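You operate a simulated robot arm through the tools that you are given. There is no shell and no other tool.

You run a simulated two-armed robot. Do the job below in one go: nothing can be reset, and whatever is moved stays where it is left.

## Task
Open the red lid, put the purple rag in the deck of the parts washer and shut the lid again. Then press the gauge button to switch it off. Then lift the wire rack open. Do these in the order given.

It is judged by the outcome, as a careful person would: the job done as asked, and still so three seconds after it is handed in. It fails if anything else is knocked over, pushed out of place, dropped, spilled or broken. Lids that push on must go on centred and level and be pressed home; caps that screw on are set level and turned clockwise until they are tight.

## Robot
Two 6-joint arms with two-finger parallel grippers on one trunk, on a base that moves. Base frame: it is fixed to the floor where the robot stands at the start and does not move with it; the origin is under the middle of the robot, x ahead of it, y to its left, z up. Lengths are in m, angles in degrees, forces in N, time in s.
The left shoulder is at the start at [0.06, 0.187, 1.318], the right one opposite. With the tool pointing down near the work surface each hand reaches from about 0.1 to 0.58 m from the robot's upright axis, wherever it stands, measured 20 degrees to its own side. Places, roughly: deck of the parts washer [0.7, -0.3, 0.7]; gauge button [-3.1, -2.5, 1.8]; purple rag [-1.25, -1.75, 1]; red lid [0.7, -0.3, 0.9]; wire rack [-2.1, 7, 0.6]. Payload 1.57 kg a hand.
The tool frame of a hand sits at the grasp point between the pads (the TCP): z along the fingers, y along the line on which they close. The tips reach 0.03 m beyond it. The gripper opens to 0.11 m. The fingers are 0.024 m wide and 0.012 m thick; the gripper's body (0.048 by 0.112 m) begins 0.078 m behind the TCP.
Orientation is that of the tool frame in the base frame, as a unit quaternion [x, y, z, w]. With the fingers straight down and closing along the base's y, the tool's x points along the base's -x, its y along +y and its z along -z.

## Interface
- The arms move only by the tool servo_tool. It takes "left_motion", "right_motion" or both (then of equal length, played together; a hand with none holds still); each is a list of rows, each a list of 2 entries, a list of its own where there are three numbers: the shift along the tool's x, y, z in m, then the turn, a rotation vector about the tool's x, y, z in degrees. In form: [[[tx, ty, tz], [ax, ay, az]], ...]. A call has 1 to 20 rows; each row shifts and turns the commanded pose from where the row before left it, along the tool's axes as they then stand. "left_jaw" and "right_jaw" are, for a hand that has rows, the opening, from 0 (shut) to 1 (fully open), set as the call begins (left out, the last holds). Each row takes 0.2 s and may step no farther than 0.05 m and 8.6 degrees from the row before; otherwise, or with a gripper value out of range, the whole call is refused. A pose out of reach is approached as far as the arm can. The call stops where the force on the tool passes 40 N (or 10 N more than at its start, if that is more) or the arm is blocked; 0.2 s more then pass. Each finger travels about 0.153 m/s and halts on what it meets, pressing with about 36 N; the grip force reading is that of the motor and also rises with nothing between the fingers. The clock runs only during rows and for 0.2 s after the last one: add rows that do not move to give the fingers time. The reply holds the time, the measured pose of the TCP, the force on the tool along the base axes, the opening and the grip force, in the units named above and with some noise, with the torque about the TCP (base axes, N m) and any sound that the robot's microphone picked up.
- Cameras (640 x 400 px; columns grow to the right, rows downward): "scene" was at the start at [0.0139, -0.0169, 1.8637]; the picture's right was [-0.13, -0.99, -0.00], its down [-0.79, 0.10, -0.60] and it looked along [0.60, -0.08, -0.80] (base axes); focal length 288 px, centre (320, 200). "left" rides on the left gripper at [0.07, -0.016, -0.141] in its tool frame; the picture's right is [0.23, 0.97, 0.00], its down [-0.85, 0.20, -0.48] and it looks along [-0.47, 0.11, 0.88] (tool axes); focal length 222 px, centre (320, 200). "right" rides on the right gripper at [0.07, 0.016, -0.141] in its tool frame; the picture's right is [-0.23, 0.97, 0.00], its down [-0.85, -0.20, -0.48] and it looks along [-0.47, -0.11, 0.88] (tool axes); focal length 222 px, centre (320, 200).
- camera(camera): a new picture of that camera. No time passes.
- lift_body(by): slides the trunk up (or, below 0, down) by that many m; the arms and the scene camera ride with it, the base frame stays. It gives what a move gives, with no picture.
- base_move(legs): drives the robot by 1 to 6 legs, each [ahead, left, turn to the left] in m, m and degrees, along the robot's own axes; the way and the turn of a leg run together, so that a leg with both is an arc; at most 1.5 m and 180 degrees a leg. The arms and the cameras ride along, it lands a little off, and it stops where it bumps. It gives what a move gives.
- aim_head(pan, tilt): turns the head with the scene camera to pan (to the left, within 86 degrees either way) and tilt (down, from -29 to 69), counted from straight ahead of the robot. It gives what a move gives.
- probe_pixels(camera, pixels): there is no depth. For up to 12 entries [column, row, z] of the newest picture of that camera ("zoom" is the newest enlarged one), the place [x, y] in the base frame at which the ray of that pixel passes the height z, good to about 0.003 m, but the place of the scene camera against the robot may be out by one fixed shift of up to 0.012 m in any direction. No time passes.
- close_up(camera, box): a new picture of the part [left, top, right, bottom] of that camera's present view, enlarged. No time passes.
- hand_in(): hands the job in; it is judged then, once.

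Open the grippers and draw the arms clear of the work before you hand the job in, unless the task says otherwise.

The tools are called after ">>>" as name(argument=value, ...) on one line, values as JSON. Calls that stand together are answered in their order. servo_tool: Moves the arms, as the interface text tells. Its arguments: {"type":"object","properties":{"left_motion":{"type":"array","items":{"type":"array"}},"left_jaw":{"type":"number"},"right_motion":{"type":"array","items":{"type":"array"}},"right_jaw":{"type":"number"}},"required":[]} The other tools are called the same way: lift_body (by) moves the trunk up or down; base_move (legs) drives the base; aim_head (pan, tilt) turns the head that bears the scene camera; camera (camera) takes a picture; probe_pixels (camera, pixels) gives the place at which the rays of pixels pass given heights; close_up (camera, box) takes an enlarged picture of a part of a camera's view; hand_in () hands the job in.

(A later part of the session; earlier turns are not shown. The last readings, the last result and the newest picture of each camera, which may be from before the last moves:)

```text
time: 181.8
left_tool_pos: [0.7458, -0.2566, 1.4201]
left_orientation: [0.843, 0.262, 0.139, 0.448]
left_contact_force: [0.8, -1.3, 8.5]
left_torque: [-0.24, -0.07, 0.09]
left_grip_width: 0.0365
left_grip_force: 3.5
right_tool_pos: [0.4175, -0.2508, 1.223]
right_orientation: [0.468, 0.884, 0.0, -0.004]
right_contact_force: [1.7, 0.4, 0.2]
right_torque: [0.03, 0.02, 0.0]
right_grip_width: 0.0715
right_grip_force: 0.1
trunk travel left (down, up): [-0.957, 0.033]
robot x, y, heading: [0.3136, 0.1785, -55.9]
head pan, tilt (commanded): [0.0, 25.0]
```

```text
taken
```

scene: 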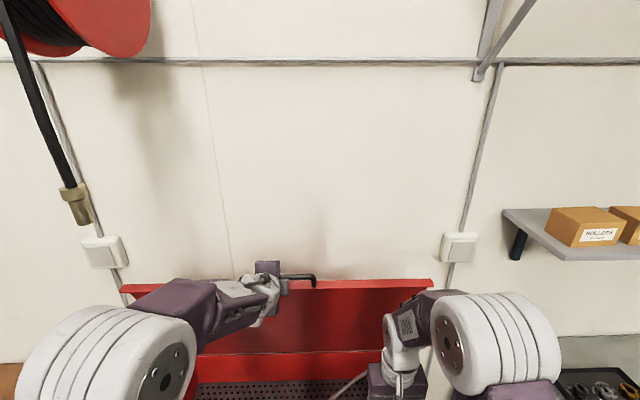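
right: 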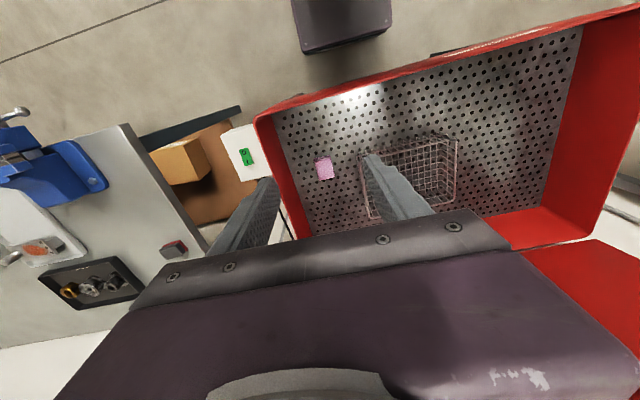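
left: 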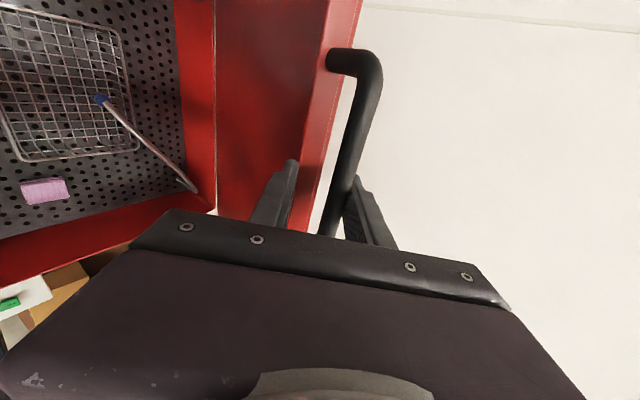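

Working well (≈60°, forces < 9 N). I continue the alternating steps.

>>> lift_body(by=-0.018)

>>> base_move(legs=[[-0.025, 0, 0]])

>>> lift_body(by=-0.018)

>>> base_move(legs=[[-0.025, 0, 0]])

>>> lift_body(by=-0.02)

>>> base_move(legs=[[-0.025, 0, 0]])

>>> camera(camera="left")

```text
time: 182.5
left_tool_pos: [0.7441, -0.2525, 1.4043]
left_orientation: [0.842, 0.262, 0.141, 0.451]
left_contact_force: [0.0, -1.1, 2.3]
left_torque: [0.19, 0.14, 0.0]
left_grip_width: 0.0337
left_grip_force: 1.9
right_tool_pos: [0.4154, -0.2472, 1.2054]
right_orientation: [0.468, 0.884, 0.0, -0.002]
right_contact_force: [0.2, -0.3, -0.4]
right_torque: [-0.02, 0.01, 0.05]
right_grip_width: 0.0714
right_grip_force: 0.1
trunk travel left (down, up): [-0.939, 0.051]
robot x, y, heading: [0.3149, 0.1755, -56.0]
head pan, tilt (commanded): [0.0, 25.0]
```

```text
time: 183.3
left_tool_pos: [0.7317, -0.2348, 1.4019]
left_orientation: [0.842, 0.263, 0.14, 0.449]
left_contact_force: [0.5, -1.4, 2.7]
left_torque: [0.17, 0.12, 0.01]
left_grip_width: 0.0325
left_grip_force: 1.1
right_tool_pos: [0.4028, -0.2275, 1.2055]
right_orientation: [0.467, 0.884, 0.001, -0.004]
right_contact_force: [-0.1, 0.5, 0.4]
right_torque: [0.03, 0.01, 0.0]
right_grip_width: 0.0715
right_grip_force: 0.0
trunk travel left (down, up): [-0.939, 0.051]
robot x, y, heading: [0.3018, 0.197, -55.5]
head pan, tilt (commanded): [0.0, 25.0]
```

```text
time: 184.0
left_tool_pos: [0.731, -0.2319, 1.3871]
left_orientation: [0.842, 0.263, 0.14, 0.45]
left_contact_force: [0.9, -0.2, 2.4]
left_torque: [0.14, 0.13, -0.02]
left_grip_width: 0.0324
left_grip_force: 1.2
right_tool_pos: [0.4008, -0.2266, 1.1873]
right_orientation: [0.468, 0.884, 0.0, -0.002]
right_contact_force: [-0.4, -0.3, 0.5]
right_torque: [0.03, 0.02, 0.0]
right_grip_width: 0.0715
right_grip_force: 0.0
trunk travel left (down, up): [-0.921, 0.069]
robot x, y, heading: [0.3013, 0.1991, -55.6]
head pan, tilt (commanded): [0.0, 25.0]
```

```text
time: 184.8
left_tool_pos: [0.7182, -0.2143, 1.3852]
left_orientation: [0.843, 0.263, 0.139, 0.448]
left_contact_force: [0.2, -0.7, 1.5]
left_torque: [0.12, 0.09, 0.0]
left_grip_width: 0.0324
left_grip_force: 1.0
right_tool_pos: [0.389, -0.2084, 1.1865]
right_orientation: [0.468, 0.884, 0.0, -0.004]
right_contact_force: [0.5, 0.0, 0.3]
right_torque: [0.04, 0.01, 0.03]
right_grip_width: 0.0716
right_grip_force: 0.1
trunk travel left (down, up): [-0.921, 0.069]
robot x, y, heading: [0.2871, 0.2171, -55.4]
head pan, tilt (commanded): [0.0, 25.0]
```

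```text
time: 185.4
left_tool_pos: [0.7165, -0.2112, 1.3664]
left_orientation: [0.841, 0.263, 0.141, 0.45]
left_contact_force: [0.3, -0.1, 1.4]
left_torque: [0.08, 0.08, 0.02]
left_grip_width: 0.0318
left_grip_force: 1.7
right_tool_pos: [0.3883, -0.2064, 1.1677]
right_orientation: [0.467, 0.884, 0.0, -0.003]
right_contact_force: [-1.0, -1.1, 0.6]
right_torque: [-0.01, 0.02, 0.04]
right_grip_width: 0.0715
right_grip_force: 0.1
trunk travel left (down, up): [-0.901, 0.089]
robot x, y, heading: [0.2811, 0.2196, -55.9]
head pan, tilt (commanded): [0.0, 25.0]
```

```text
time: 186.2
left_tool_pos: [0.7043, -0.1945, 1.3632]
left_orientation: [0.842, 0.263, 0.139, 0.449]
left_contact_force: [0.0, -1.2, 1.9]
left_torque: [0.15, 0.09, -0.02]
left_grip_width: 0.0313
left_grip_force: 1.2
right_tool_pos: [0.3762, -0.1882, 1.1659]
right_orientation: [0.468, 0.884, 0.0, -0.004]
right_contact_force: [0.4, -0.9, 0.3]
right_torque: [0.06, 0.04, 0.02]
right_grip_width: 0.0718
right_grip_force: 0.0
trunk travel left (down, up): [-0.901, 0.089]
robot x, y, heading: [0.2731, 0.2421, -55.8]
head pan, tilt (commanded): [0.0, 25.0]
```

```text
taken
```

left: 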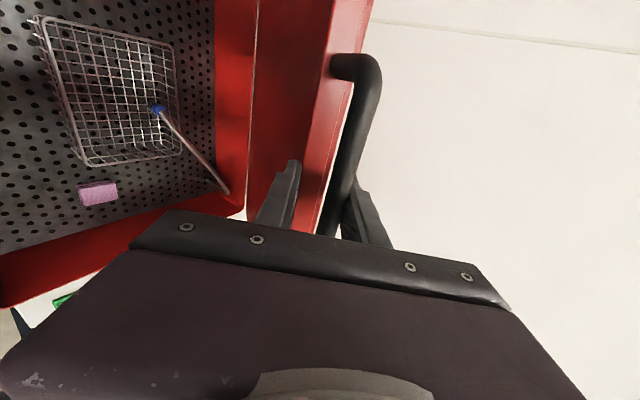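

About 52°, pushing force small. Next steps: down 0.022, back 0.025, three times.

>>> lift_body(by=-0.023)

>>> base_move(legs=[[-0.024, 0, 0]])

>>> lift_body(by=-0.023)

>>> base_move(legs=[[-0.024, 0, 0]])

>>> lift_body(by=-0.023)

>>> base_move(legs=[[-0.022, 0, 0]])

>>> camera(camera="left")

```text
time: 186.9
left_tool_pos: [0.7031, -0.1908, 1.3407]
left_orientation: [0.842, 0.262, 0.14, 0.449]
left_contact_force: [-0.6, -0.7, 0.4]
left_torque: [0.06, 0.04, 0.01]
left_grip_width: 0.0313
left_grip_force: 0.6
right_tool_pos: [0.3744, -0.1859, 1.1443]
right_orientation: [0.468, 0.884, -0.001, -0.004]
right_contact_force: [0.6, -1.2, -1.0]
right_torque: [0.01, -0.01, -0.02]
right_grip_width: 0.0717
right_grip_force: 0.2
trunk travel left (down, up): [-0.878, 0.112]
robot x, y, heading: [0.2685, 0.2404, -55.8]
head pan, tilt (commanded): [0.0, 25.0]
```

```text
time: 187.8
left_tool_pos: [0.6906, -0.1752, 1.3397]
left_orientation: [0.843, 0.263, 0.14, 0.448]
left_contact_force: [-0.5, 0.6, 2.9]
left_torque: [0.01, 0.06, -0.04]
left_grip_width: 0.0303
left_grip_force: 0.5
right_tool_pos: [0.363, -0.1698, 1.1429]
right_orientation: [0.468, 0.884, 0.001, -0.005]
right_contact_force: [1.1, -0.6, -0.7]
right_torque: [0.08, 0.02, -0.04]
right_grip_width: 0.0715
right_grip_force: 0.1
trunk travel left (down, up): [-0.878, 0.112]
robot x, y, heading: [0.2592, 0.2579, -55.6]
head pan, tilt (commanded): [0.0, 25.0]
```

```text
time: 188.4
left_tool_pos: [0.6904, -0.172, 1.3189]
left_orientation: [0.842, 0.263, 0.14, 0.449]
left_contact_force: [0.6, -0.7, 0.0]
left_torque: [0.05, 0.0, 0.02]
left_grip_width: 0.0298
left_grip_force: 0.1
right_tool_pos: [0.3606, -0.1677, 1.121]
right_orientation: [0.468, 0.884, -0.001, -0.003]
right_contact_force: [0.6, -0.2, -0.4]
right_torque: [0.02, -0.01, -0.02]
right_grip_width: 0.0716
right_grip_force: 0.0
trunk travel left (down, up): [-0.855, 0.135]
robot x, y, heading: [0.2585, 0.2569, -55.6]
head pan, tilt (commanded): [0.0, 25.0]
```

```text
time: 189.2
left_tool_pos: [0.6783, -0.1542, 1.3161]
left_orientation: [0.843, 0.263, 0.14, 0.447]
left_contact_force: [0.7, -1.2, 0.1]
left_torque: [0.02, 0.03, -0.01]
left_grip_width: 0.0295
left_grip_force: 0.2
right_tool_pos: [0.3505, -0.1491, 1.1192]
right_orientation: [0.468, 0.884, 0.001, -0.005]
right_contact_force: [0.3, -0.9, 0.1]
right_torque: [0.03, 0.03, -0.01]
right_grip_width: 0.0716
right_grip_force: 0.0
trunk travel left (down, up): [-0.855, 0.135]
robot x, y, heading: [0.2476, 0.2802, -55.7]
head pan, tilt (commanded): [0.0, 25.0]
```

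```text
time: 189.9
left_tool_pos: [0.6766, -0.1512, 1.2955]
left_orientation: [0.843, 0.263, 0.141, 0.448]
left_contact_force: [-0.9, -0.5, 0.3]
left_torque: [-0.02, 0.02, 0.02]
left_grip_width: 0.0295
left_grip_force: 0.0
right_tool_pos: [0.3474, -0.1469, 1.098]
right_orientation: [0.468, 0.884, 0.0, -0.003]
right_contact_force: [-0.3, -0.1, -0.7]
right_torque: [0.01, -0.02, -0.01]
right_grip_width: 0.0715
right_grip_force: 0.1
trunk travel left (down, up): [-0.832, 0.158]
robot x, y, heading: [0.2484, 0.2804, -55.7]
head pan, tilt (commanded): [0.0, 25.0]
```

```text
time: 190.7
left_tool_pos: [0.6655, -0.1364, 1.2939]
left_orientation: [0.844, 0.263, 0.14, 0.447]
left_contact_force: [0.5, 0.8, 0.0]
left_torque: [0.02, 0.0, 0.04]
left_grip_width: 0.0298
left_grip_force: 0.0
right_tool_pos: [0.3372, -0.1314, 1.0966]
right_orientation: [0.468, 0.884, 0.001, -0.005]
right_contact_force: [-0.3, -0.1, 0.6]
right_torque: [0.05, 0.05, 0.0]
right_grip_width: 0.0713
right_grip_force: 0.0
trunk travel left (down, up): [-0.832, 0.158]
robot x, y, heading: [0.2349, 0.2954, -56.0]
head pan, tilt (commanded): [0.0, 25.0]
```

```text
taken
```

left: 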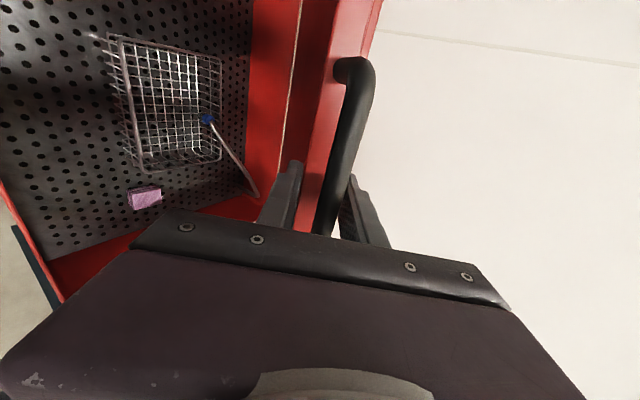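

≈42°, near the neutral angle. Next: down 0.034, back 0.024, three times.

>>> lift_body(by=-0.034)

>>> base_move(legs=[[-0.024, 0, 0]])

>>> lift_body(by=-0.034)

>>> base_move(legs=[[-0.023, 0, 0]])

>>> lift_body(by=-0.034)

>>> base_move(legs=[[-0.02, 0, 0]])

>>> camera(camera="left")

```text
time: 191.5
left_tool_pos: [0.6637, -0.1322, 1.2624]
left_orientation: [0.842, 0.263, 0.14, 0.449]
left_contact_force: [-0.6, -0.9, -0.4]
left_torque: [-0.03, 0.0, 0.02]
left_grip_width: 0.0297
left_grip_force: 0.1
right_tool_pos: [0.3343, -0.1269, 1.0649]
right_orientation: [0.468, 0.884, -0.001, -0.002]
right_contact_force: [0.0, 0.5, -0.2]
right_torque: [0.01, 0.02, -0.02]
right_grip_width: 0.0714
right_grip_force: 0.0
trunk travel left (down, up): [-0.798, 0.192]
robot x, y, heading: [0.2356, 0.2986, -55.8]
head pan, tilt (commanded): [0.0, 25.0]
```

```text
time: 192.3
left_tool_pos: [0.6526, -0.1181, 1.2589]
left_orientation: [0.843, 0.264, 0.14, 0.447]
left_contact_force: [-0.3, -0.9, -0.1]
left_torque: [0.02, 0.04, 0.03]
left_grip_width: 0.0298
left_grip_force: 0.1
right_tool_pos: [0.323, -0.112, 1.0631]
right_orientation: [0.468, 0.884, 0.001, -0.005]
right_contact_force: [0.6, -0.6, 0.1]
right_torque: [0.04, 0.01, 0.03]
right_grip_width: 0.0713
right_grip_force: 0.0
trunk travel left (down, up): [-0.798, 0.192]
robot x, y, heading: [0.2211, 0.3183, -55.8]
head pan, tilt (commanded): [0.0, 25.0]
```

```text
time: 193.1
left_tool_pos: [0.6487, -0.1124, 1.2289]
left_orientation: [0.842, 0.263, 0.14, 0.449]
left_contact_force: [0.5, -0.3, -0.2]
left_torque: [0.01, 0.02, 0.02]
left_grip_width: 0.0294
left_grip_force: 0.1
right_tool_pos: [0.3213, -0.1073, 1.0305]
right_orientation: [0.468, 0.884, -0.001, -0.003]
right_contact_force: [-0.6, -0.1, -0.1]
right_torque: [-0.02, -0.01, 0.01]
right_grip_width: 0.0714
right_grip_force: 0.0
trunk travel left (down, up): [-0.764, 0.226]
robot x, y, heading: [0.2218, 0.3185, -55.6]
head pan, tilt (commanded): [0.0, 25.0]
```

```text
time: 193.9
left_tool_pos: [0.6389, -0.0981, 1.2251]
left_orientation: [0.843, 0.263, 0.14, 0.447]
left_contact_force: [0.8, -1.3, -1.0]
left_torque: [-0.02, 0.04, -0.04]
left_grip_width: 0.0298
left_grip_force: 0.1
right_tool_pos: [0.3113, -0.0921, 1.0298]
right_orientation: [0.468, 0.884, 0.0, -0.004]
right_contact_force: [0.5, -0.4, -0.4]
right_torque: [0.07, 0.03, -0.01]
right_grip_width: 0.0714
right_grip_force: 0.1
trunk travel left (down, up): [-0.764, 0.226]
robot x, y, heading: [0.2048, 0.3375, -56.1]
head pan, tilt (commanded): [0.0, 25.0]
```

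```text
time: 194.7
left_tool_pos: [0.6362, -0.0915, 1.195]
left_orientation: [0.842, 0.263, 0.141, 0.449]
left_contact_force: [-0.6, 0.0, 0.2]
left_torque: [-0.05, 0.03, 0.01]
left_grip_width: 0.0299
left_grip_force: 0.4
right_tool_pos: [0.3076, -0.0894, 0.9984]
right_orientation: [0.468, 0.884, -0.001, -0.001]
right_contact_force: [0.1, -0.2, 0.5]
right_torque: [-0.03, -0.01, 0.0]
right_grip_width: 0.0714
right_grip_force: 0.1
trunk travel left (down, up): [-0.73, 0.26]
robot x, y, heading: [0.2035, 0.3338, -56.0]
head pan, tilt (commanded): [0.0, 25.0]
```

```text
time: 195.5
left_tool_pos: [0.6274, -0.0788, 1.1913]
left_orientation: [0.843, 0.263, 0.14, 0.448]
left_contact_force: [0.0, -0.4, -0.7]
left_torque: [0.0, 0.0, -0.01]
left_grip_width: 0.03
left_grip_force: 0.5
right_tool_pos: [0.2984, -0.0747, 0.9956]
right_orientation: [0.468, 0.884, -0.001, -0.003]
right_contact_force: [0.5, 0.4, 0.3]
right_torque: [0.02, 0.03, 0.04]
right_grip_width: 0.0715
right_grip_force: 0.1
trunk travel left (down, up): [-0.73, 0.26]
robot x, y, heading: [0.1936, 0.3496, -55.6]
head pan, tilt (commanded): [0.0, 25.0]
```

```text
taken
```

left: 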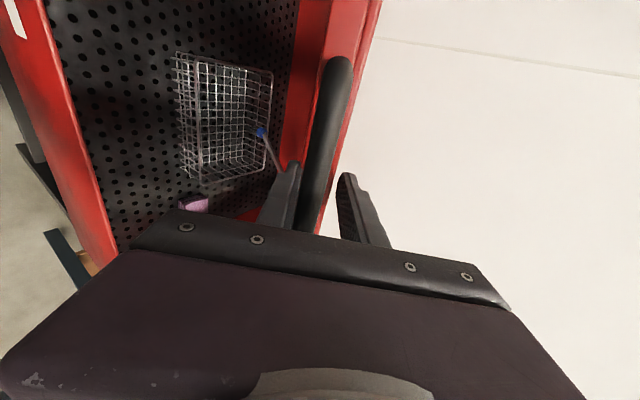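

≈30°; the bar now rests on the lower finger and sits slightly toward the palm, so I back the base a bit extra and continue lowering.

>>> base_move(legs=[[-0.022, 0, 0]])

>>> lift_body(by=-0.04)

>>> base_move(legs=[[-0.018, 0, 0]])

>>> lift_body(by=-0.04)

>>> base_move(legs=[[-0.016, 0, 0]])

>>> camera(camera="left")

>>> camera(camera="scene")

```text
time: 196.3
left_tool_pos: [0.6142, -0.0608, 1.1924]
left_orientation: [0.843, 0.263, 0.14, 0.448]
left_contact_force: [1.0, -0.1, -0.6]
left_torque: [-0.01, -0.04, -0.03]
left_grip_width: 0.0302
left_grip_force: 0.5
right_tool_pos: [0.2875, -0.0559, 0.996]
right_orientation: [0.468, 0.884, 0.0, -0.004]
right_contact_force: [-1.0, 0.2, 0.1]
right_torque: [0.04, 0.0, -0.03]
right_grip_width: 0.0714
right_grip_force: 0.1
trunk travel left (down, up): [-0.73, 0.26]
robot x, y, heading: [0.1844, 0.3685, -55.5]
head pan, tilt (commanded): [0.0, 25.0]
```

```text
time: 197.1
left_tool_pos: [0.606, -0.0494, 1.1603]
left_orientation: [0.84, 0.262, 0.141, 0.454]
left_contact_force: [-19.6, 29.9, 15.1]
left_torque: [-0.15, -0.46, 0.4]
left_grip_width: 0.0262
left_grip_force: 0.0
right_tool_pos: [0.2792, -0.0468, 0.9619]
right_orientation: [0.468, 0.884, -0.003, 0.002]
right_contact_force: [0.4, 0.2, 0.0]
right_torque: [-0.03, -0.03, 0.01]
right_grip_width: 0.0713
right_grip_force: 0.0
trunk travel left (down, up): [-0.69, 0.3]
robot x, y, heading: [0.1812, 0.3702, -55.5]
head pan, tilt (commanded): [0.0, 25.0]
```

```text
time: 197.9
left_tool_pos: [0.6027, -0.0446, 1.1529]
left_orientation: [0.842, 0.263, 0.14, 0.449]
left_contact_force: [0.1, 0.0, -1.5]
left_torque: [-0.04, -0.01, -0.01]
left_grip_width: 0.0313
left_grip_force: 0.7
right_tool_pos: [0.2754, -0.0407, 0.9568]
right_orientation: [0.468, 0.884, -0.001, -0.003]
right_contact_force: [0.4, 0.0, 0.1]
right_torque: [-0.02, 0.01, 0.02]
right_grip_width: 0.0717
right_grip_force: 0.1
trunk travel left (down, up): [-0.69, 0.3]
robot x, y, heading: [0.1732, 0.3848, -55.5]
head pan, tilt (commanded): [0.0, 25.0]
```

```text
time: 198.7
left_tool_pos: [0.6026, -0.0435, 1.1149]
left_orientation: [0.841, 0.263, 0.14, 0.451]
left_contact_force: [-1.0, 0.8, 2.0]
left_torque: [-1.92, -0.26, 0.06]
left_grip_width: 0.033
left_grip_force: 39.8
right_tool_pos: [0.2741, -0.0393, 0.9176]
right_orientation: [0.468, 0.884, -0.002, -0.002]
right_contact_force: [0.6, -0.2, -0.2]
right_torque: [0.0, 0.01, 0.0]
right_grip_width: 0.0717
right_grip_force: 0.1
trunk travel left (down, up): [-0.65, 0.34]
robot x, y, heading: [0.1737, 0.3821, -55.7]
head pan, tilt (commanded): [0.0, 25.0]
```

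```text
time: 199.5
left_tool_pos: [0.5974, -0.0353, 1.1101]
left_orientation: [0.843, 0.263, 0.14, 0.448]
left_contact_force: [11.5, -18.2, -6.0]
left_torque: [-2.05, -0.57, 0.58]
left_grip_width: 0.0322
left_grip_force: 40.7
right_tool_pos: [0.2684, -0.0309, 0.9144]
right_orientation: [0.469, 0.883, 0.0, -0.004]
right_contact_force: [-0.1, -0.3, 0.3]
right_torque: [-0.02, 0.02, -0.01]
right_grip_width: 0.0716
right_grip_force: 0.0
trunk travel left (down, up): [-0.65, 0.34]
robot x, y, heading: [0.1653, 0.3993, -55.5]
head pan, tilt (commanded): [0.0, 25.0]
```

```text
taken
```

left: 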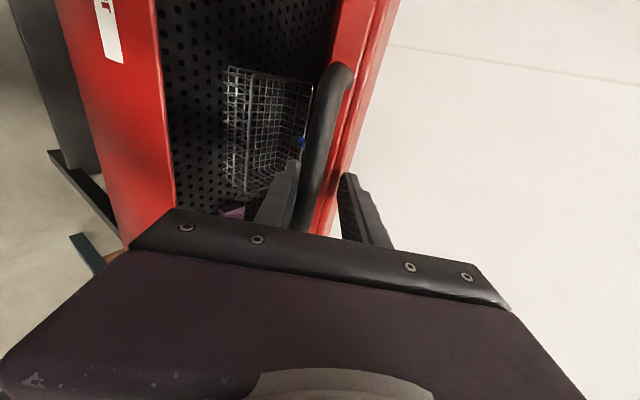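

```text
taken
```

scene: 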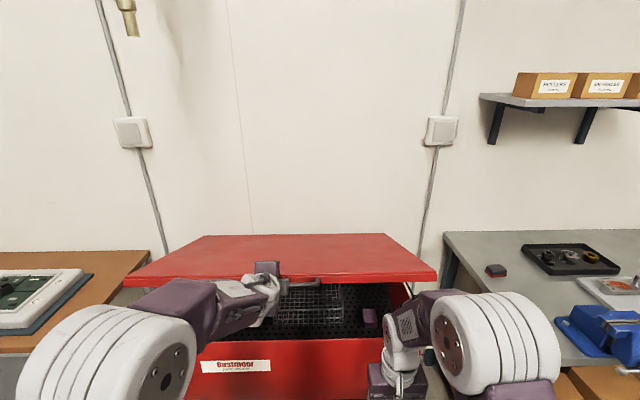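

The upper finger tip is now pressing the lid rim because the hand is pitched steeper than the lid. I open the cage slightly and pitch the hand nose-up to match the lid's angle (~22°).

>>> servo_tool(left_motion=[[[0, 0, 0], [-4, 0, 0]], [[0, 0, 0], [-5, 0, 0]], [[0, 0, 0], [-5, 0, 0]]], left_jaw=0.38)

>>> camera(camera="left")

>>> close_up(camera="scene", box=[180, 220, 420, 370])

```text
time: 200.3
left_tool_pos: [0.595, -0.0299, 1.1132]
left_orientation: [0.781, 0.244, 0.171, 0.548]
left_contact_force: [-0.6, 0.9, -2.2]
left_torque: [-0.02, 0.0, 0.0]
left_grip_width: 0.0438
left_grip_force: 0.8
right_tool_pos: [0.2645, -0.0256, 0.9171]
right_orientation: [0.468, 0.884, -0.001, -0.002]
right_contact_force: [-0.2, -0.5, -0.6]
right_torque: [-0.03, -0.04, 0.0]
right_grip_width: 0.0714
right_grip_force: 0.1
trunk travel left (down, up): [-0.65, 0.34]
robot x, y, heading: [0.1657, 0.3996, -56.0]
head pan, tilt (commanded): [0.0, 25.0]
```

```text
taken
```

left: 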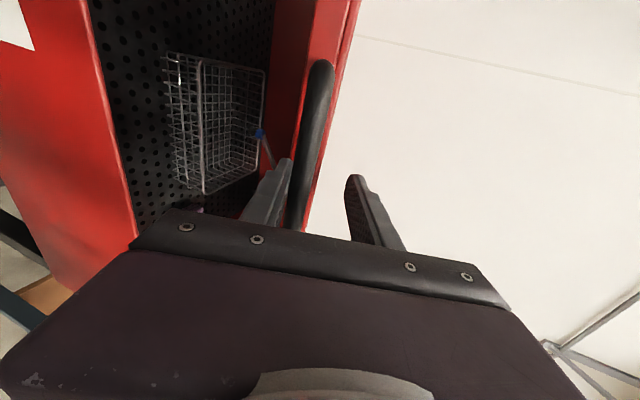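

```text
2.67 times, centred on (300, 295) of scene
```

zoom: 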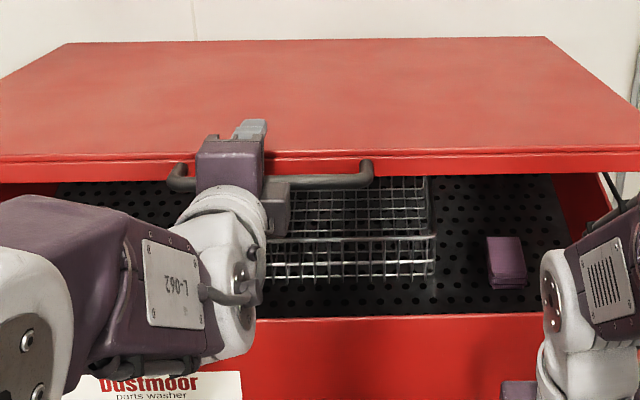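

Forces are small again (θ≈20°) and the rag is visible still lying on the deck. I continue lowering with trunk steps while levelling the hand.

>>> lift_body(by=-0.045)

>>> servo_tool(left_motion=[[[0, 0, -0.012], [-5, 0, 0]]])

>>> lift_body(by=-0.045)

>>> servo_tool(left_motion=[[[0, 0, -0.01], [-5, 0, 0]]])

>>> camera(camera="left")

>>> camera(camera="scene")

```text
time: 201.2
left_tool_pos: [0.5955, -0.0314, 1.0688]
left_orientation: [0.781, 0.245, 0.171, 0.549]
left_contact_force: [1.2, -0.9, -3.0]
left_torque: [-0.09, -0.01, -0.01]
left_grip_width: 0.0442
left_grip_force: 1.6
right_tool_pos: [0.2653, -0.0276, 0.8714]
right_orientation: [0.467, 0.884, 0.0, -0.002]
right_contact_force: [-0.2, -0.7, 0.1]
right_torque: [-0.02, -0.04, 0.0]
right_grip_width: 0.0716
right_grip_force: 0.1
trunk travel left (down, up): [-0.605, 0.385]
robot x, y, heading: [0.1649, 0.3963, -55.8]
head pan, tilt (commanded): [0.0, 25.0]
```

```text
time: 201.6
left_tool_pos: [0.5882, -0.0216, 1.0733]
left_orientation: [0.756, 0.237, 0.182, 0.583]
left_contact_force: [0.4, -1.0, -2.9]
left_torque: [-0.07, 0.02, -0.02]
left_grip_width: 0.0442
left_grip_force: 0.7
right_tool_pos: [0.265, -0.0266, 0.8718]
right_orientation: [0.468, 0.884, -0.001, -0.002]
right_contact_force: [-1.4, -0.7, 1.0]
right_torque: [0.04, 0.05, 0.0]
right_grip_width: 0.0715
right_grip_force: 0.0
trunk travel left (down, up): [-0.605, 0.385]
robot x, y, heading: [0.162, 0.3964, -56.0]
head pan, tilt (commanded): [0.0, 25.0]
```

```text
time: 202.4
left_tool_pos: [0.5874, -0.0199, 1.0297]
left_orientation: [0.757, 0.236, 0.182, 0.582]
left_contact_force: [-0.3, -0.3, -2.7]
left_torque: [-0.1, -0.01, 0.03]
left_grip_width: 0.0445
left_grip_force: 1.7
right_tool_pos: [0.2655, -0.0265, 0.8262]
right_orientation: [0.468, 0.884, 0.0, -0.003]
right_contact_force: [-0.1, 0.5, 0.2]
right_torque: [0.02, -0.03, -0.02]
right_grip_width: 0.0716
right_grip_force: 0.0
trunk travel left (down, up): [-0.56, 0.43]
robot x, y, heading: [0.1634, 0.3994, -55.7]
head pan, tilt (commanded): [0.0, 25.0]
```

```text
time: 202.8
left_tool_pos: [0.5824, -0.0136, 1.0303]
left_orientation: [0.73, 0.229, 0.192, 0.615]
left_contact_force: [0.3, 0.2, -3.5]
left_torque: [-0.07, -0.02, -0.04]
left_grip_width: 0.0445
left_grip_force: 1.4
right_tool_pos: [0.2655, -0.0262, 0.8264]
right_orientation: [0.468, 0.884, 0.0, -0.002]
right_contact_force: [0.3, 0.6, 0.2]
right_torque: [-0.01, -0.04, 0.01]
right_grip_width: 0.0717
right_grip_force: 0.1
trunk travel left (down, up): [-0.56, 0.43]
robot x, y, heading: [0.1624, 0.3947, -55.7]
head pan, tilt (commanded): [0.0, 25.0]
```

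```text
taken
```

left: 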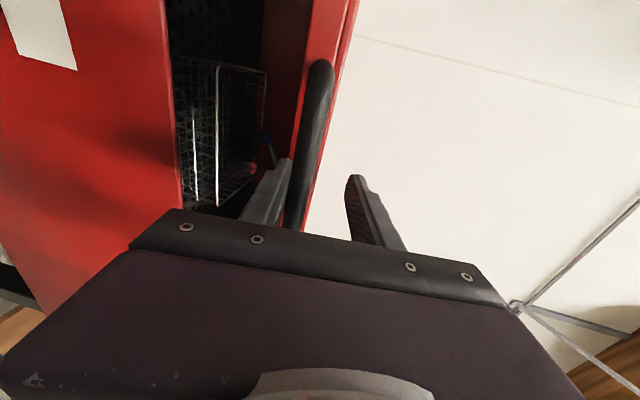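

```text
taken
```

scene: 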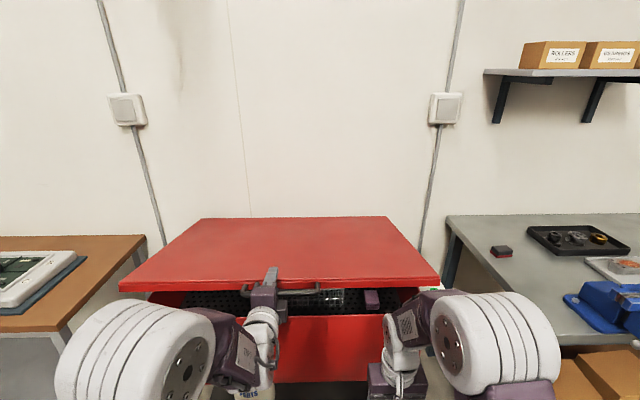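

≈12° left. I continue lowering the same way.

>>> lift_body(by=-0.045)

>>> servo_tool(left_motion=[[[0, 0, -0.006], [-5, 0, 0]]])

>>> lift_body(by=-0.04)

>>> servo_tool(left_motion=[[[0, 0, -0.004], [-4, 0, 0]]])

>>> lift_body(by=-0.02)

>>> camera(camera="left")

>>> camera(camera="scene")

```text
time: 203.7
left_tool_pos: [0.5817, -0.0132, 0.9849]
left_orientation: [0.73, 0.229, 0.193, 0.614]
left_contact_force: [-0.2, 0.0, -3.9]
left_torque: [-0.11, 0.0, -0.03]
left_grip_width: 0.0446
left_grip_force: 1.4
right_tool_pos: [0.2653, -0.0261, 0.7826]
right_orientation: [0.468, 0.884, 0.0, -0.003]
right_contact_force: [-0.4, 0.2, 0.2]
right_torque: [-0.02, 0.02, 0.03]
right_grip_width: 0.0714
right_grip_force: 0.0
trunk travel left (down, up): [-0.515, 0.475]
robot x, y, heading: [0.1647, 0.3985, -55.6]
head pan, tilt (commanded): [0.0, 25.0]
```

```text
time: 204.1
left_tool_pos: [0.5794, -0.009, 0.9856]
left_orientation: [0.703, 0.219, 0.202, 0.645]
left_contact_force: [1.3, 0.0, -4.0]
left_torque: [-0.08, 0.02, -0.04]
left_grip_width: 0.045
left_grip_force: 1.7
right_tool_pos: [0.2662, -0.0262, 0.7807]
right_orientation: [0.468, 0.884, -0.001, -0.002]
right_contact_force: [-0.7, -1.1, -0.4]
right_torque: [0.03, 0.02, 0.01]
right_grip_width: 0.0718
right_grip_force: 0.1
trunk travel left (down, up): [-0.515, 0.475]
robot x, y, heading: [0.1632, 0.398, -55.7]
head pan, tilt (commanded): [0.0, 25.0]
```

```text
time: 205.0
left_tool_pos: [0.58, -0.007, 0.9463]
left_orientation: [0.703, 0.22, 0.201, 0.645]
left_contact_force: [0.1, 1.0, -3.2]
left_torque: [-0.12, 0.0, -0.03]
left_grip_width: 0.0452
left_grip_force: 1.8
right_tool_pos: [0.2655, -0.027, 0.7412]
right_orientation: [0.468, 0.884, -0.001, -0.002]
right_contact_force: [0.0, -0.8, -0.1]
right_torque: [0.01, 0.02, 0.02]
right_grip_width: 0.0713
right_grip_force: 0.0
trunk travel left (down, up): [-0.475, 0.515]
robot x, y, heading: [0.1633, 0.4014, -55.8]
head pan, tilt (commanded): [0.0, 25.0]
```

```text
time: 205.4
left_tool_pos: [0.5768, -0.0055, 0.947]
left_orientation: [0.68, 0.213, 0.21, 0.669]
left_contact_force: [1.2, -1.5, -3.8]
left_torque: [-0.07, -0.08, 0.03]
left_grip_width: 0.045
left_grip_force: 1.6
right_tool_pos: [0.266, -0.026, 0.7413]
right_orientation: [0.468, 0.884, -0.001, -0.003]
right_contact_force: [-0.1, 0.1, 0.5]
right_torque: [-0.01, 0.0, 0.0]
right_grip_width: 0.0716
right_grip_force: 0.1
trunk travel left (down, up): [-0.475, 0.515]
robot x, y, heading: [0.1655, 0.3959, -56.0]
head pan, tilt (commanded): [0.0, 25.0]
```

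```text
time: 206.0
left_tool_pos: [0.5772, -0.0042, 0.926]
left_orientation: [0.68, 0.212, 0.209, 0.669]
left_contact_force: [-0.2, -0.1, -4.1]
left_torque: [-0.06, 0.0, 0.0]
left_grip_width: 0.0453
left_grip_force: 1.7
right_tool_pos: [0.2655, -0.0267, 0.7214]
right_orientation: [0.468, 0.884, -0.002, -0.003]
right_contact_force: [0.2, 0.2, -0.2]
right_torque: [-0.03, 0.02, -0.02]
right_grip_width: 0.0716
right_grip_force: 0.1
trunk travel left (down, up): [-0.455, 0.535]
robot x, y, heading: [0.1664, 0.3967, -56.0]
head pan, tilt (commanded): [0.0, 25.0]
```

```text
taken
```

left: 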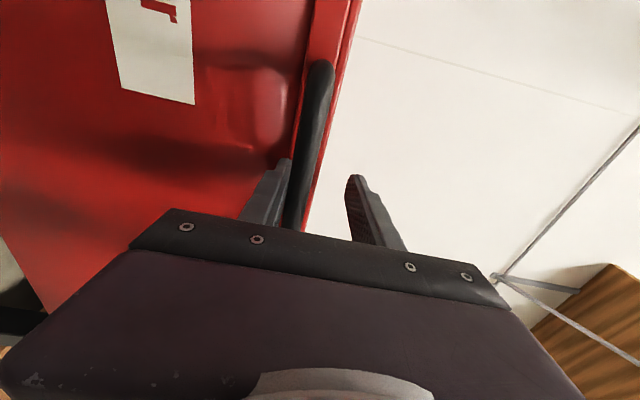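

```text
taken
```

scene: 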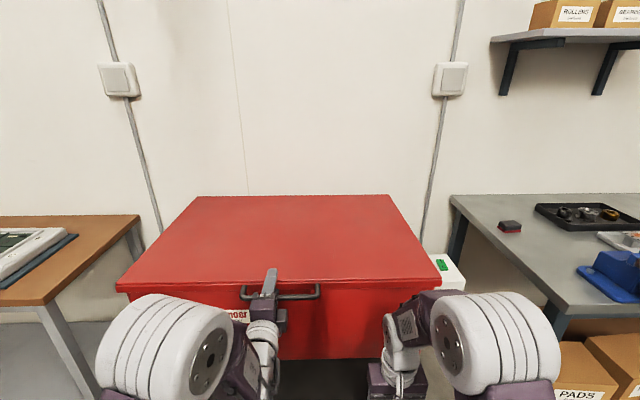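

Nearly shut, with the lid still resting on the lower finger (4 N). I lower a little more until the load vanishes.

>>> lift_body(by=-0.012)

>>> lift_body(by=-0.01)

>>> camera(camera="left")

>>> close_up(camera="scene", box=[100, 180, 460, 370])

```text
time: 206.6
left_tool_pos: [0.5764, -0.0047, 0.9144]
left_orientation: [0.68, 0.213, 0.21, 0.669]
left_contact_force: [0.5, -0.1, -2.7]
left_torque: [-0.08, 0.0, 0.06]
left_grip_width: 0.045
left_grip_force: 2.4
right_tool_pos: [0.2665, -0.0254, 0.7102]
right_orientation: [0.468, 0.883, 0.0, -0.003]
right_contact_force: [0.0, 0.2, -0.2]
right_torque: [0.01, -0.02, 0.01]
right_grip_width: 0.0713
right_grip_force: 0.1
trunk travel left (down, up): [-0.443, 0.547]
robot x, y, heading: [0.1634, 0.3999, -55.7]
head pan, tilt (commanded): [0.0, 25.0]
```

```text
time: 207.2
left_tool_pos: [0.5762, -0.0056, 0.9048]
left_orientation: [0.679, 0.213, 0.21, 0.67]
left_contact_force: [1.0, 0.6, -0.3]
left_torque: [0.0, -0.04, 0.0]
left_grip_width: 0.0418
left_grip_force: 0.0
right_tool_pos: [0.2659, -0.0255, 0.6999]
right_orientation: [0.468, 0.884, 0.0, -0.003]
right_contact_force: [0.3, -0.4, -0.4]
right_torque: [-0.04, 0.02, -0.01]
right_grip_width: 0.0715
right_grip_force: 0.1
trunk travel left (down, up): [-0.433, 0.557]
robot x, y, heading: [0.1622, 0.3963, -55.7]
head pan, tilt (commanded): [0.0, 25.0]
```

```text
taken
```

left: 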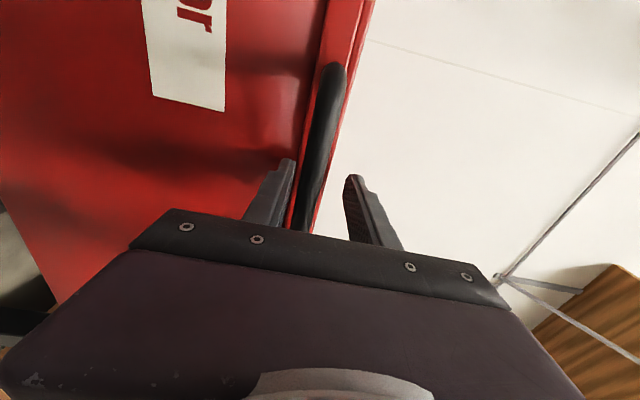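

```text
1.78 times, centred on (280, 275) of scene
```

zoom: 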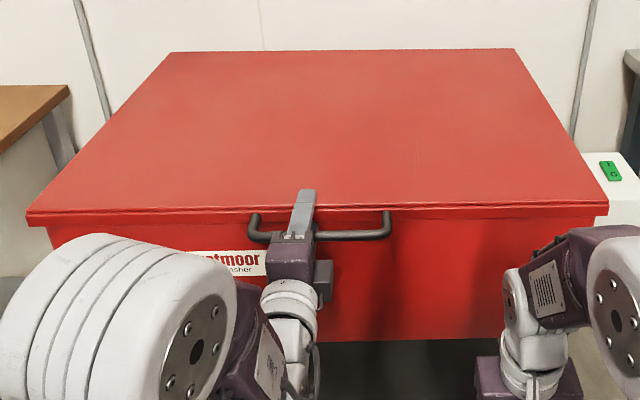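

The load is gone (lid rests shut). To be sure it is fully down I lower slightly so the upper finger gently presses the bar and read the force.

>>> lift_body(by=-0.022)

```text
time: 207.9
left_tool_pos: [0.5766, -0.0053, 0.8858]
left_orientation: [0.677, 0.213, 0.211, 0.672]
left_contact_force: [2.7, -4.4, 11.3]
left_torque: [-0.19, -0.11, 0.01]
left_grip_width: 0.0524
left_grip_force: 5.8
right_tool_pos: [0.2651, -0.0266, 0.6768]
right_orientation: [0.467, 0.884, -0.001, -0.001]
right_contact_force: [0.2, 0.1, -0.6]
right_torque: [-0.03, 0.0, -0.02]
right_grip_width: 0.0711
right_grip_force: 0.0
trunk travel left (down, up): [-0.411, 0.579]
robot x, y, heading: [0.1643, 0.4012, -55.9]
head pan, tilt (commanded): [0.0, 25.0]
```

It presses back with 11 N, so the lid is fully shut. I raise back, open the jaw and back the base away.

>>> lift_body(by=0.016)

>>> servo_tool(left_motion=[[[0, 0, 0], [0, 0, 0]], [[0, 0, 0], [0, 0, 0]]], left_jaw=0.6)

>>> base_move(legs=[[-0.15, 0, 0]])

>>> camera(camera="scene")

```text
time: 208.5
left_tool_pos: [0.5762, -0.006, 0.8983]
left_orientation: [0.68, 0.213, 0.209, 0.669]
left_contact_force: [-0.6, -0.1, -0.9]
left_torque: [0.01, 0.04, 0.0]
left_grip_width: 0.0419
left_grip_force: 0.0
right_tool_pos: [0.2662, -0.0268, 0.694]
right_orientation: [0.468, 0.884, -0.001, -0.002]
right_contact_force: [0.1, 0.0, 0.3]
right_torque: [-0.01, -0.01, -0.02]
right_grip_width: 0.0714
right_grip_force: 0.1
trunk travel left (down, up): [-0.427, 0.563]
robot x, y, heading: [0.1644, 0.3966, -55.9]
head pan, tilt (commanded): [0.0, 25.0]
```

```text
time: 209.1
left_tool_pos: [0.5767, -0.0047, 0.8986]
left_orientation: [0.681, 0.213, 0.21, 0.669]
left_contact_force: [0.1, 0.0, 0.0]
left_torque: [0.03, 0.02, 0.03]
left_grip_width: 0.0659
left_grip_force: 0.0
right_tool_pos: [0.2647, -0.0268, 0.6943]
right_orientation: [0.467, 0.884, -0.001, -0.002]
right_contact_force: [0.7, -0.3, -0.5]
right_torque: [0.02, -0.03, -0.02]
right_grip_width: 0.0715
right_grip_force: 0.0
trunk travel left (down, up): [-0.427, 0.563]
robot x, y, heading: [0.1658, 0.3964, -55.7]
head pan, tilt (commanded): [0.0, 25.0]
```

```text
time: 210.5
left_tool_pos: [0.4914, 0.1217, 0.8997]
left_orientation: [0.68, 0.214, 0.21, 0.67]
left_contact_force: [0.7, 0.1, -0.2]
left_torque: [0.01, 0.03, 0.04]
left_grip_width: 0.0658
left_grip_force: 0.0
right_tool_pos: [0.18, 0.1001, 0.6943]
right_orientation: [0.467, 0.884, -0.001, -0.001]
right_contact_force: [-0.6, 0.0, 0.8]
right_torque: [-0.05, 0.0, -0.05]
right_grip_width: 0.0716
right_grip_force: 0.0
trunk travel left (down, up): [-0.427, 0.563]
robot x, y, heading: [0.0773, 0.5203, -55.6]
head pan, tilt (commanded): [0.0, 25.0]
```

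```text
taken
```

scene: 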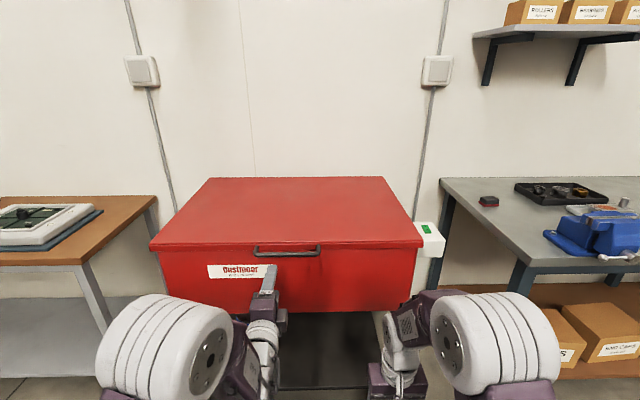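

The lid is shut and everything looks in place. Next is the gauge button near [-3.1,-2.5,1.8] (far end wall). I raise the trunk, then turn to face down the corridor and look.

>>> lift_body(by=0.55)

>>> base_move(legs=[[0.1, 0, 0], [0, 0, -90]])

>>> aim_head(pan=0, tilt=10)

>>> camera(camera="scene")

```text
refused: 0.55 is not a number from -0.4 to 0.4
```

```text
time: 215.4
left_tool_pos: [-0.2592, 0.0192, 0.8986]
left_orientation: [0.635, -0.323, -0.317, 0.625]
left_contact_force: [-0.4, 0.1, -0.8]
left_torque: [0.0, 0.0, -0.03]
left_grip_width: 0.0662
left_grip_force: 0.0
right_tool_pos: [-0.2868, 0.3305, 0.6942]
right_orientation: [0.952, 0.305, 0.001, -0.002]
right_contact_force: [0.5, -0.7, -0.4]
right_torque: [0.0, -0.01, -0.01]
right_grip_width: 0.0715
right_grip_force: 0.1
trunk travel left (down, up): [-0.427, 0.563]
robot x, y, heading: [0.1359, 0.4409, -144.3]
head pan, tilt (commanded): [0.0, 25.0]
```

```text
time: 216.2
left_tool_pos: [-0.2599, 0.0192, 0.8976]
left_orientation: [0.635, -0.322, -0.318, 0.626]
left_contact_force: [0.0, -0.3, -0.3]
left_torque: [0.02, -0.02, 0.02]
left_grip_width: 0.0659
left_grip_force: 0.1
right_tool_pos: [-0.2882, 0.3284, 0.6938]
right_orientation: [0.952, 0.305, 0.001, -0.003]
right_contact_force: [-0.8, -0.3, 1.2]
right_torque: [0.03, 0.0, 0.01]
right_grip_width: 0.0717
right_grip_force: 0.1
trunk travel left (down, up): [-0.427, 0.563]
robot x, y, heading: [0.1368, 0.4433, -144.4]
head pan, tilt (commanded): [0.0, 10.0]
```

```text
taken
```

scene: 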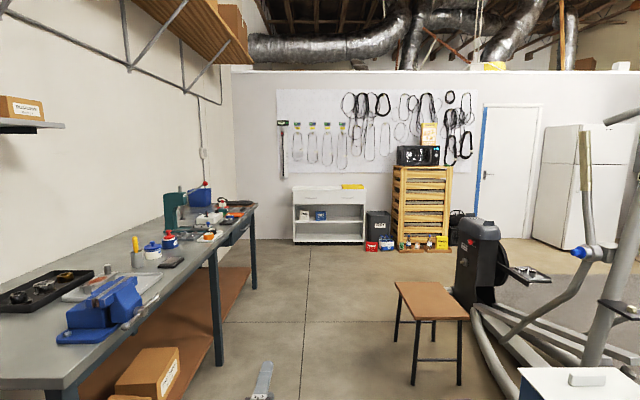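

The lift was refused (0.4 limit) while the base turn ran; no contact forces are reported. I raise the trunk now in two steps and look back at the washer to verify nothing was disturbed.

>>> lift_body(by=0.4)

>>> lift_body(by=0.15)

>>> aim_head(pan=80, tilt=45)

>>> camera(camera="scene")

```text
time: 220.0
left_tool_pos: [-0.2598, 0.0196, 1.2982]
left_orientation: [0.635, -0.323, -0.319, 0.625]
left_contact_force: [0.3, 0.4, 0.3]
left_torque: [0.0, -0.03, 0.0]
left_grip_width: 0.066
left_grip_force: 0.1
right_tool_pos: [-0.2874, 0.3302, 1.0938]
right_orientation: [0.952, 0.305, 0.001, -0.002]
right_contact_force: [-0.8, -0.6, -0.2]
right_torque: [0.01, 0.02, -0.03]
right_grip_width: 0.0716
right_grip_force: 0.0
trunk travel left (down, up): [-0.827, 0.163]
robot x, y, heading: [0.1357, 0.4423, -144.4]
head pan, tilt (commanded): [0.0, 10.0]
```

```text
time: 221.8
left_tool_pos: [-0.2605, 0.0208, 1.4489]
left_orientation: [0.635, -0.324, -0.317, 0.625]
left_contact_force: [-0.2, 0.5, 0.6]
left_torque: [-0.02, -0.03, -0.03]
left_grip_width: 0.0658
left_grip_force: 0.1
right_tool_pos: [-0.287, 0.3293, 1.244]
right_orientation: [0.952, 0.305, 0.001, -0.002]
right_contact_force: [0.6, 0.1, -0.1]
right_torque: [0.0, 0.0, 0.01]
right_grip_width: 0.0715
right_grip_force: 0.1
trunk travel left (down, up): [-0.977, 0.013]
robot x, y, heading: [0.1345, 0.4425, -144.3]
head pan, tilt (commanded): [0.0, 10.0]
```

```text
time: 223.3
left_tool_pos: [-0.2595, 0.0194, 1.4492]
left_orientation: [0.636, -0.323, -0.318, 0.625]
left_contact_force: [0.6, 0.7, -0.3]
left_torque: [-0.03, -0.01, 0.01]
left_grip_width: 0.0663
left_grip_force: 0.0
right_tool_pos: [-0.2884, 0.3289, 1.2438]
right_orientation: [0.952, 0.305, 0.001, -0.002]
right_contact_force: [0.4, -0.8, -0.2]
right_torque: [0.0, 0.01, 0.0]
right_grip_width: 0.0713
right_grip_force: 0.0
trunk travel left (down, up): [-0.977, 0.013]
robot x, y, heading: [0.1356, 0.4434, -144.3]
head pan, tilt (commanded): [80.0, 45.0]
```

```text
taken
```

scene: 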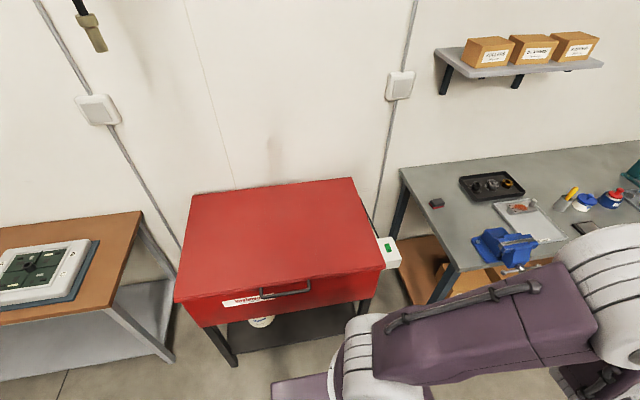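

The washer is shut and undisturbed. Now I zoom in on the far wall to identify the gauge.

>>> aim_head(pan=0, tilt=5)

>>> close_up(camera="scene", box=[240, 80, 400, 200])

>>> camera(camera="scene")

```text
time: 224.8
left_tool_pos: [-0.259, 0.0191, 1.449]
left_orientation: [0.635, -0.324, -0.318, 0.625]
left_contact_force: [0.5, -0.3, 0.1]
left_torque: [-0.01, -0.02, -0.02]
left_grip_width: 0.0661
left_grip_force: 0.1
right_tool_pos: [-0.2877, 0.3297, 1.244]
right_orientation: [0.952, 0.305, 0.001, -0.001]
right_contact_force: [-0.5, 0.4, 0.6]
right_torque: [0.01, -0.02, 0.0]
right_grip_width: 0.0714
right_grip_force: 0.0
trunk travel left (down, up): [-0.977, 0.013]
robot x, y, heading: [0.1336, 0.4432, -144.4]
head pan, tilt (commanded): [0.0, 5.0]
```

```text
3.33 times, centred on (320, 140) of scene
```

zoom: 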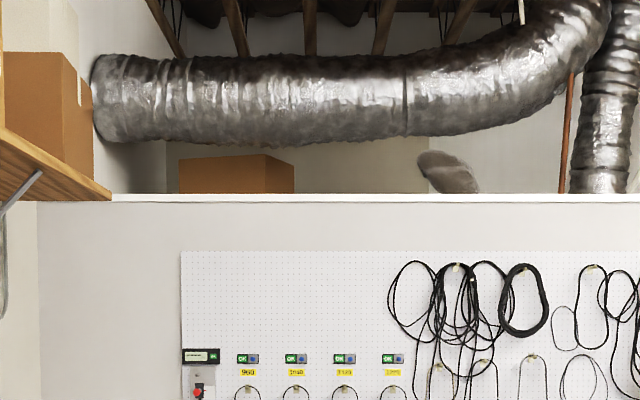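

```text
taken
```

scene: 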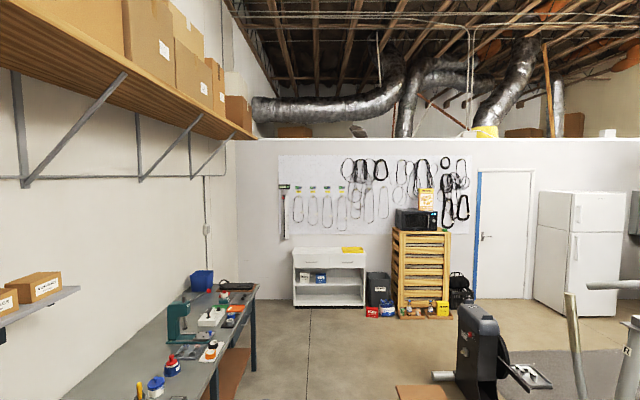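

I can see a gauge device at zoom (200,355) on the pegboard plus four "OK" tags. I drive down the corridor for a closer look.

>>> base_move(legs=[[0, 0, -1.4], [1.4, 0, 0], [1.4, 0, 0]])

>>> aim_head(pan=0, tilt=5)

>>> camera(camera="scene")

```text
time: 238.8
left_tool_pos: [-2.533, -1.6206, 1.4491]
left_orientation: [0.638, -0.316, -0.312, 0.629]
left_contact_force: [-0.3, 0.7, -0.2]
left_torque: [0.0, -0.03, -0.02]
left_grip_width: 0.066
left_grip_force: 0.1
right_tool_pos: [-2.5681, -1.309, 1.2432]
right_orientation: [0.949, 0.315, 0.0, -0.002]
right_contact_force: [0.3, -0.1, 0.6]
right_torque: [-0.01, 0.01, 0.0]
right_grip_width: 0.0718
right_grip_force: 0.1
trunk travel left (down, up): [-0.977, 0.013]
robot x, y, heading: [-2.1507, -1.1892, -143.4]
head pan, tilt (commanded): [0.0, 5.0]
```

```text
time: 239.4
left_tool_pos: [-2.5323, -1.6186, 1.4488]
left_orientation: [0.637, -0.316, -0.312, 0.63]
left_contact_force: [0.1, 0.6, 0.4]
left_torque: [0.02, -0.02, 0.0]
left_grip_width: 0.0661
left_grip_force: 0.0
right_tool_pos: [-2.5674, -1.3101, 1.2436]
right_orientation: [0.949, 0.315, 0.001, -0.003]
right_contact_force: [0.1, 0.4, 0.0]
right_torque: [-0.04, -0.01, 0.0]
right_grip_width: 0.0713
right_grip_force: 0.1
trunk travel left (down, up): [-0.977, 0.013]
robot x, y, heading: [-2.1504, -1.191, -143.0]
head pan, tilt (commanded): [0.0, 5.0]
```

```text
taken
```

scene: 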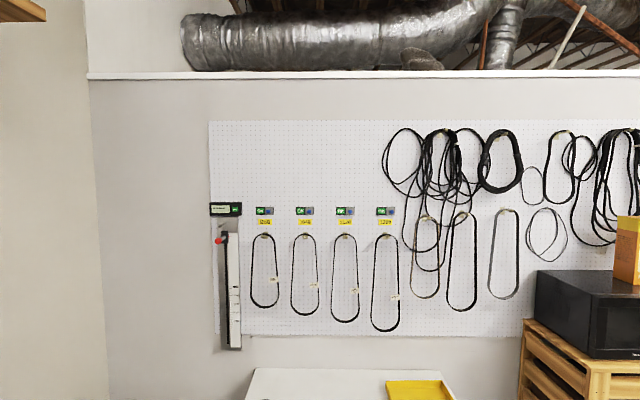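

The gauge is at about (226,210) at the pegboard's left. I zoom in on it.

>>> close_up(camera="scene", box=[190, 180, 300, 260])

>>> close_up(camera="scene", box=[190, 190, 420, 360])

```text
5.00 times, centred on (245, 220) of scene
```

zoom: 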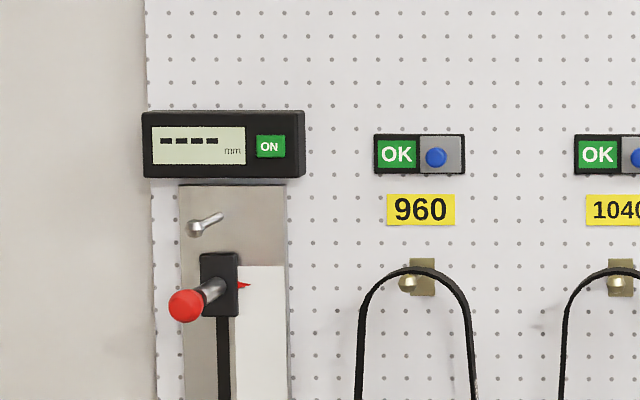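

```text
2.35 times, centred on (305, 275) of scene
```

zoom: 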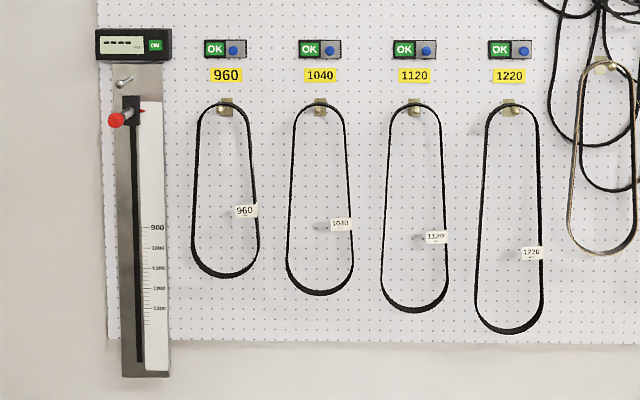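

The gauge's green "ON" button is at scene px ≈(235,209). Before approaching I look down at the cabinet below it to see how close the base can get.

>>> aim_head(pan=0, tilt=35)

>>> camera(camera="scene")

```text
time: 240.3
left_tool_pos: [-2.5329, -1.621, 1.4483]
left_orientation: [0.638, -0.316, -0.312, 0.629]
left_contact_force: [0.8, 0.6, 0.1]
left_torque: [0.0, -0.01, 0.04]
left_grip_width: 0.0662
left_grip_force: 0.1
right_tool_pos: [-2.5689, -1.31, 1.2438]
right_orientation: [0.949, 0.315, 0.001, -0.002]
right_contact_force: [0.0, 0.2, -0.4]
right_torque: [-0.05, -0.03, 0.0]
right_grip_width: 0.0715
right_grip_force: 0.0
trunk travel left (down, up): [-0.977, 0.013]
robot x, y, heading: [-2.1474, -1.1901, -143.1]
head pan, tilt (commanded): [0.0, 35.0]
```

```text
taken
```

scene: 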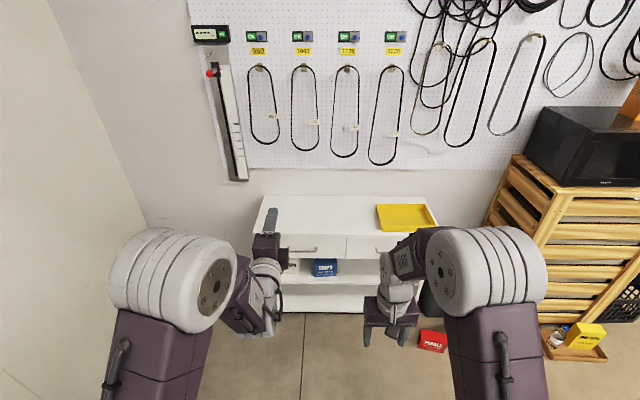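

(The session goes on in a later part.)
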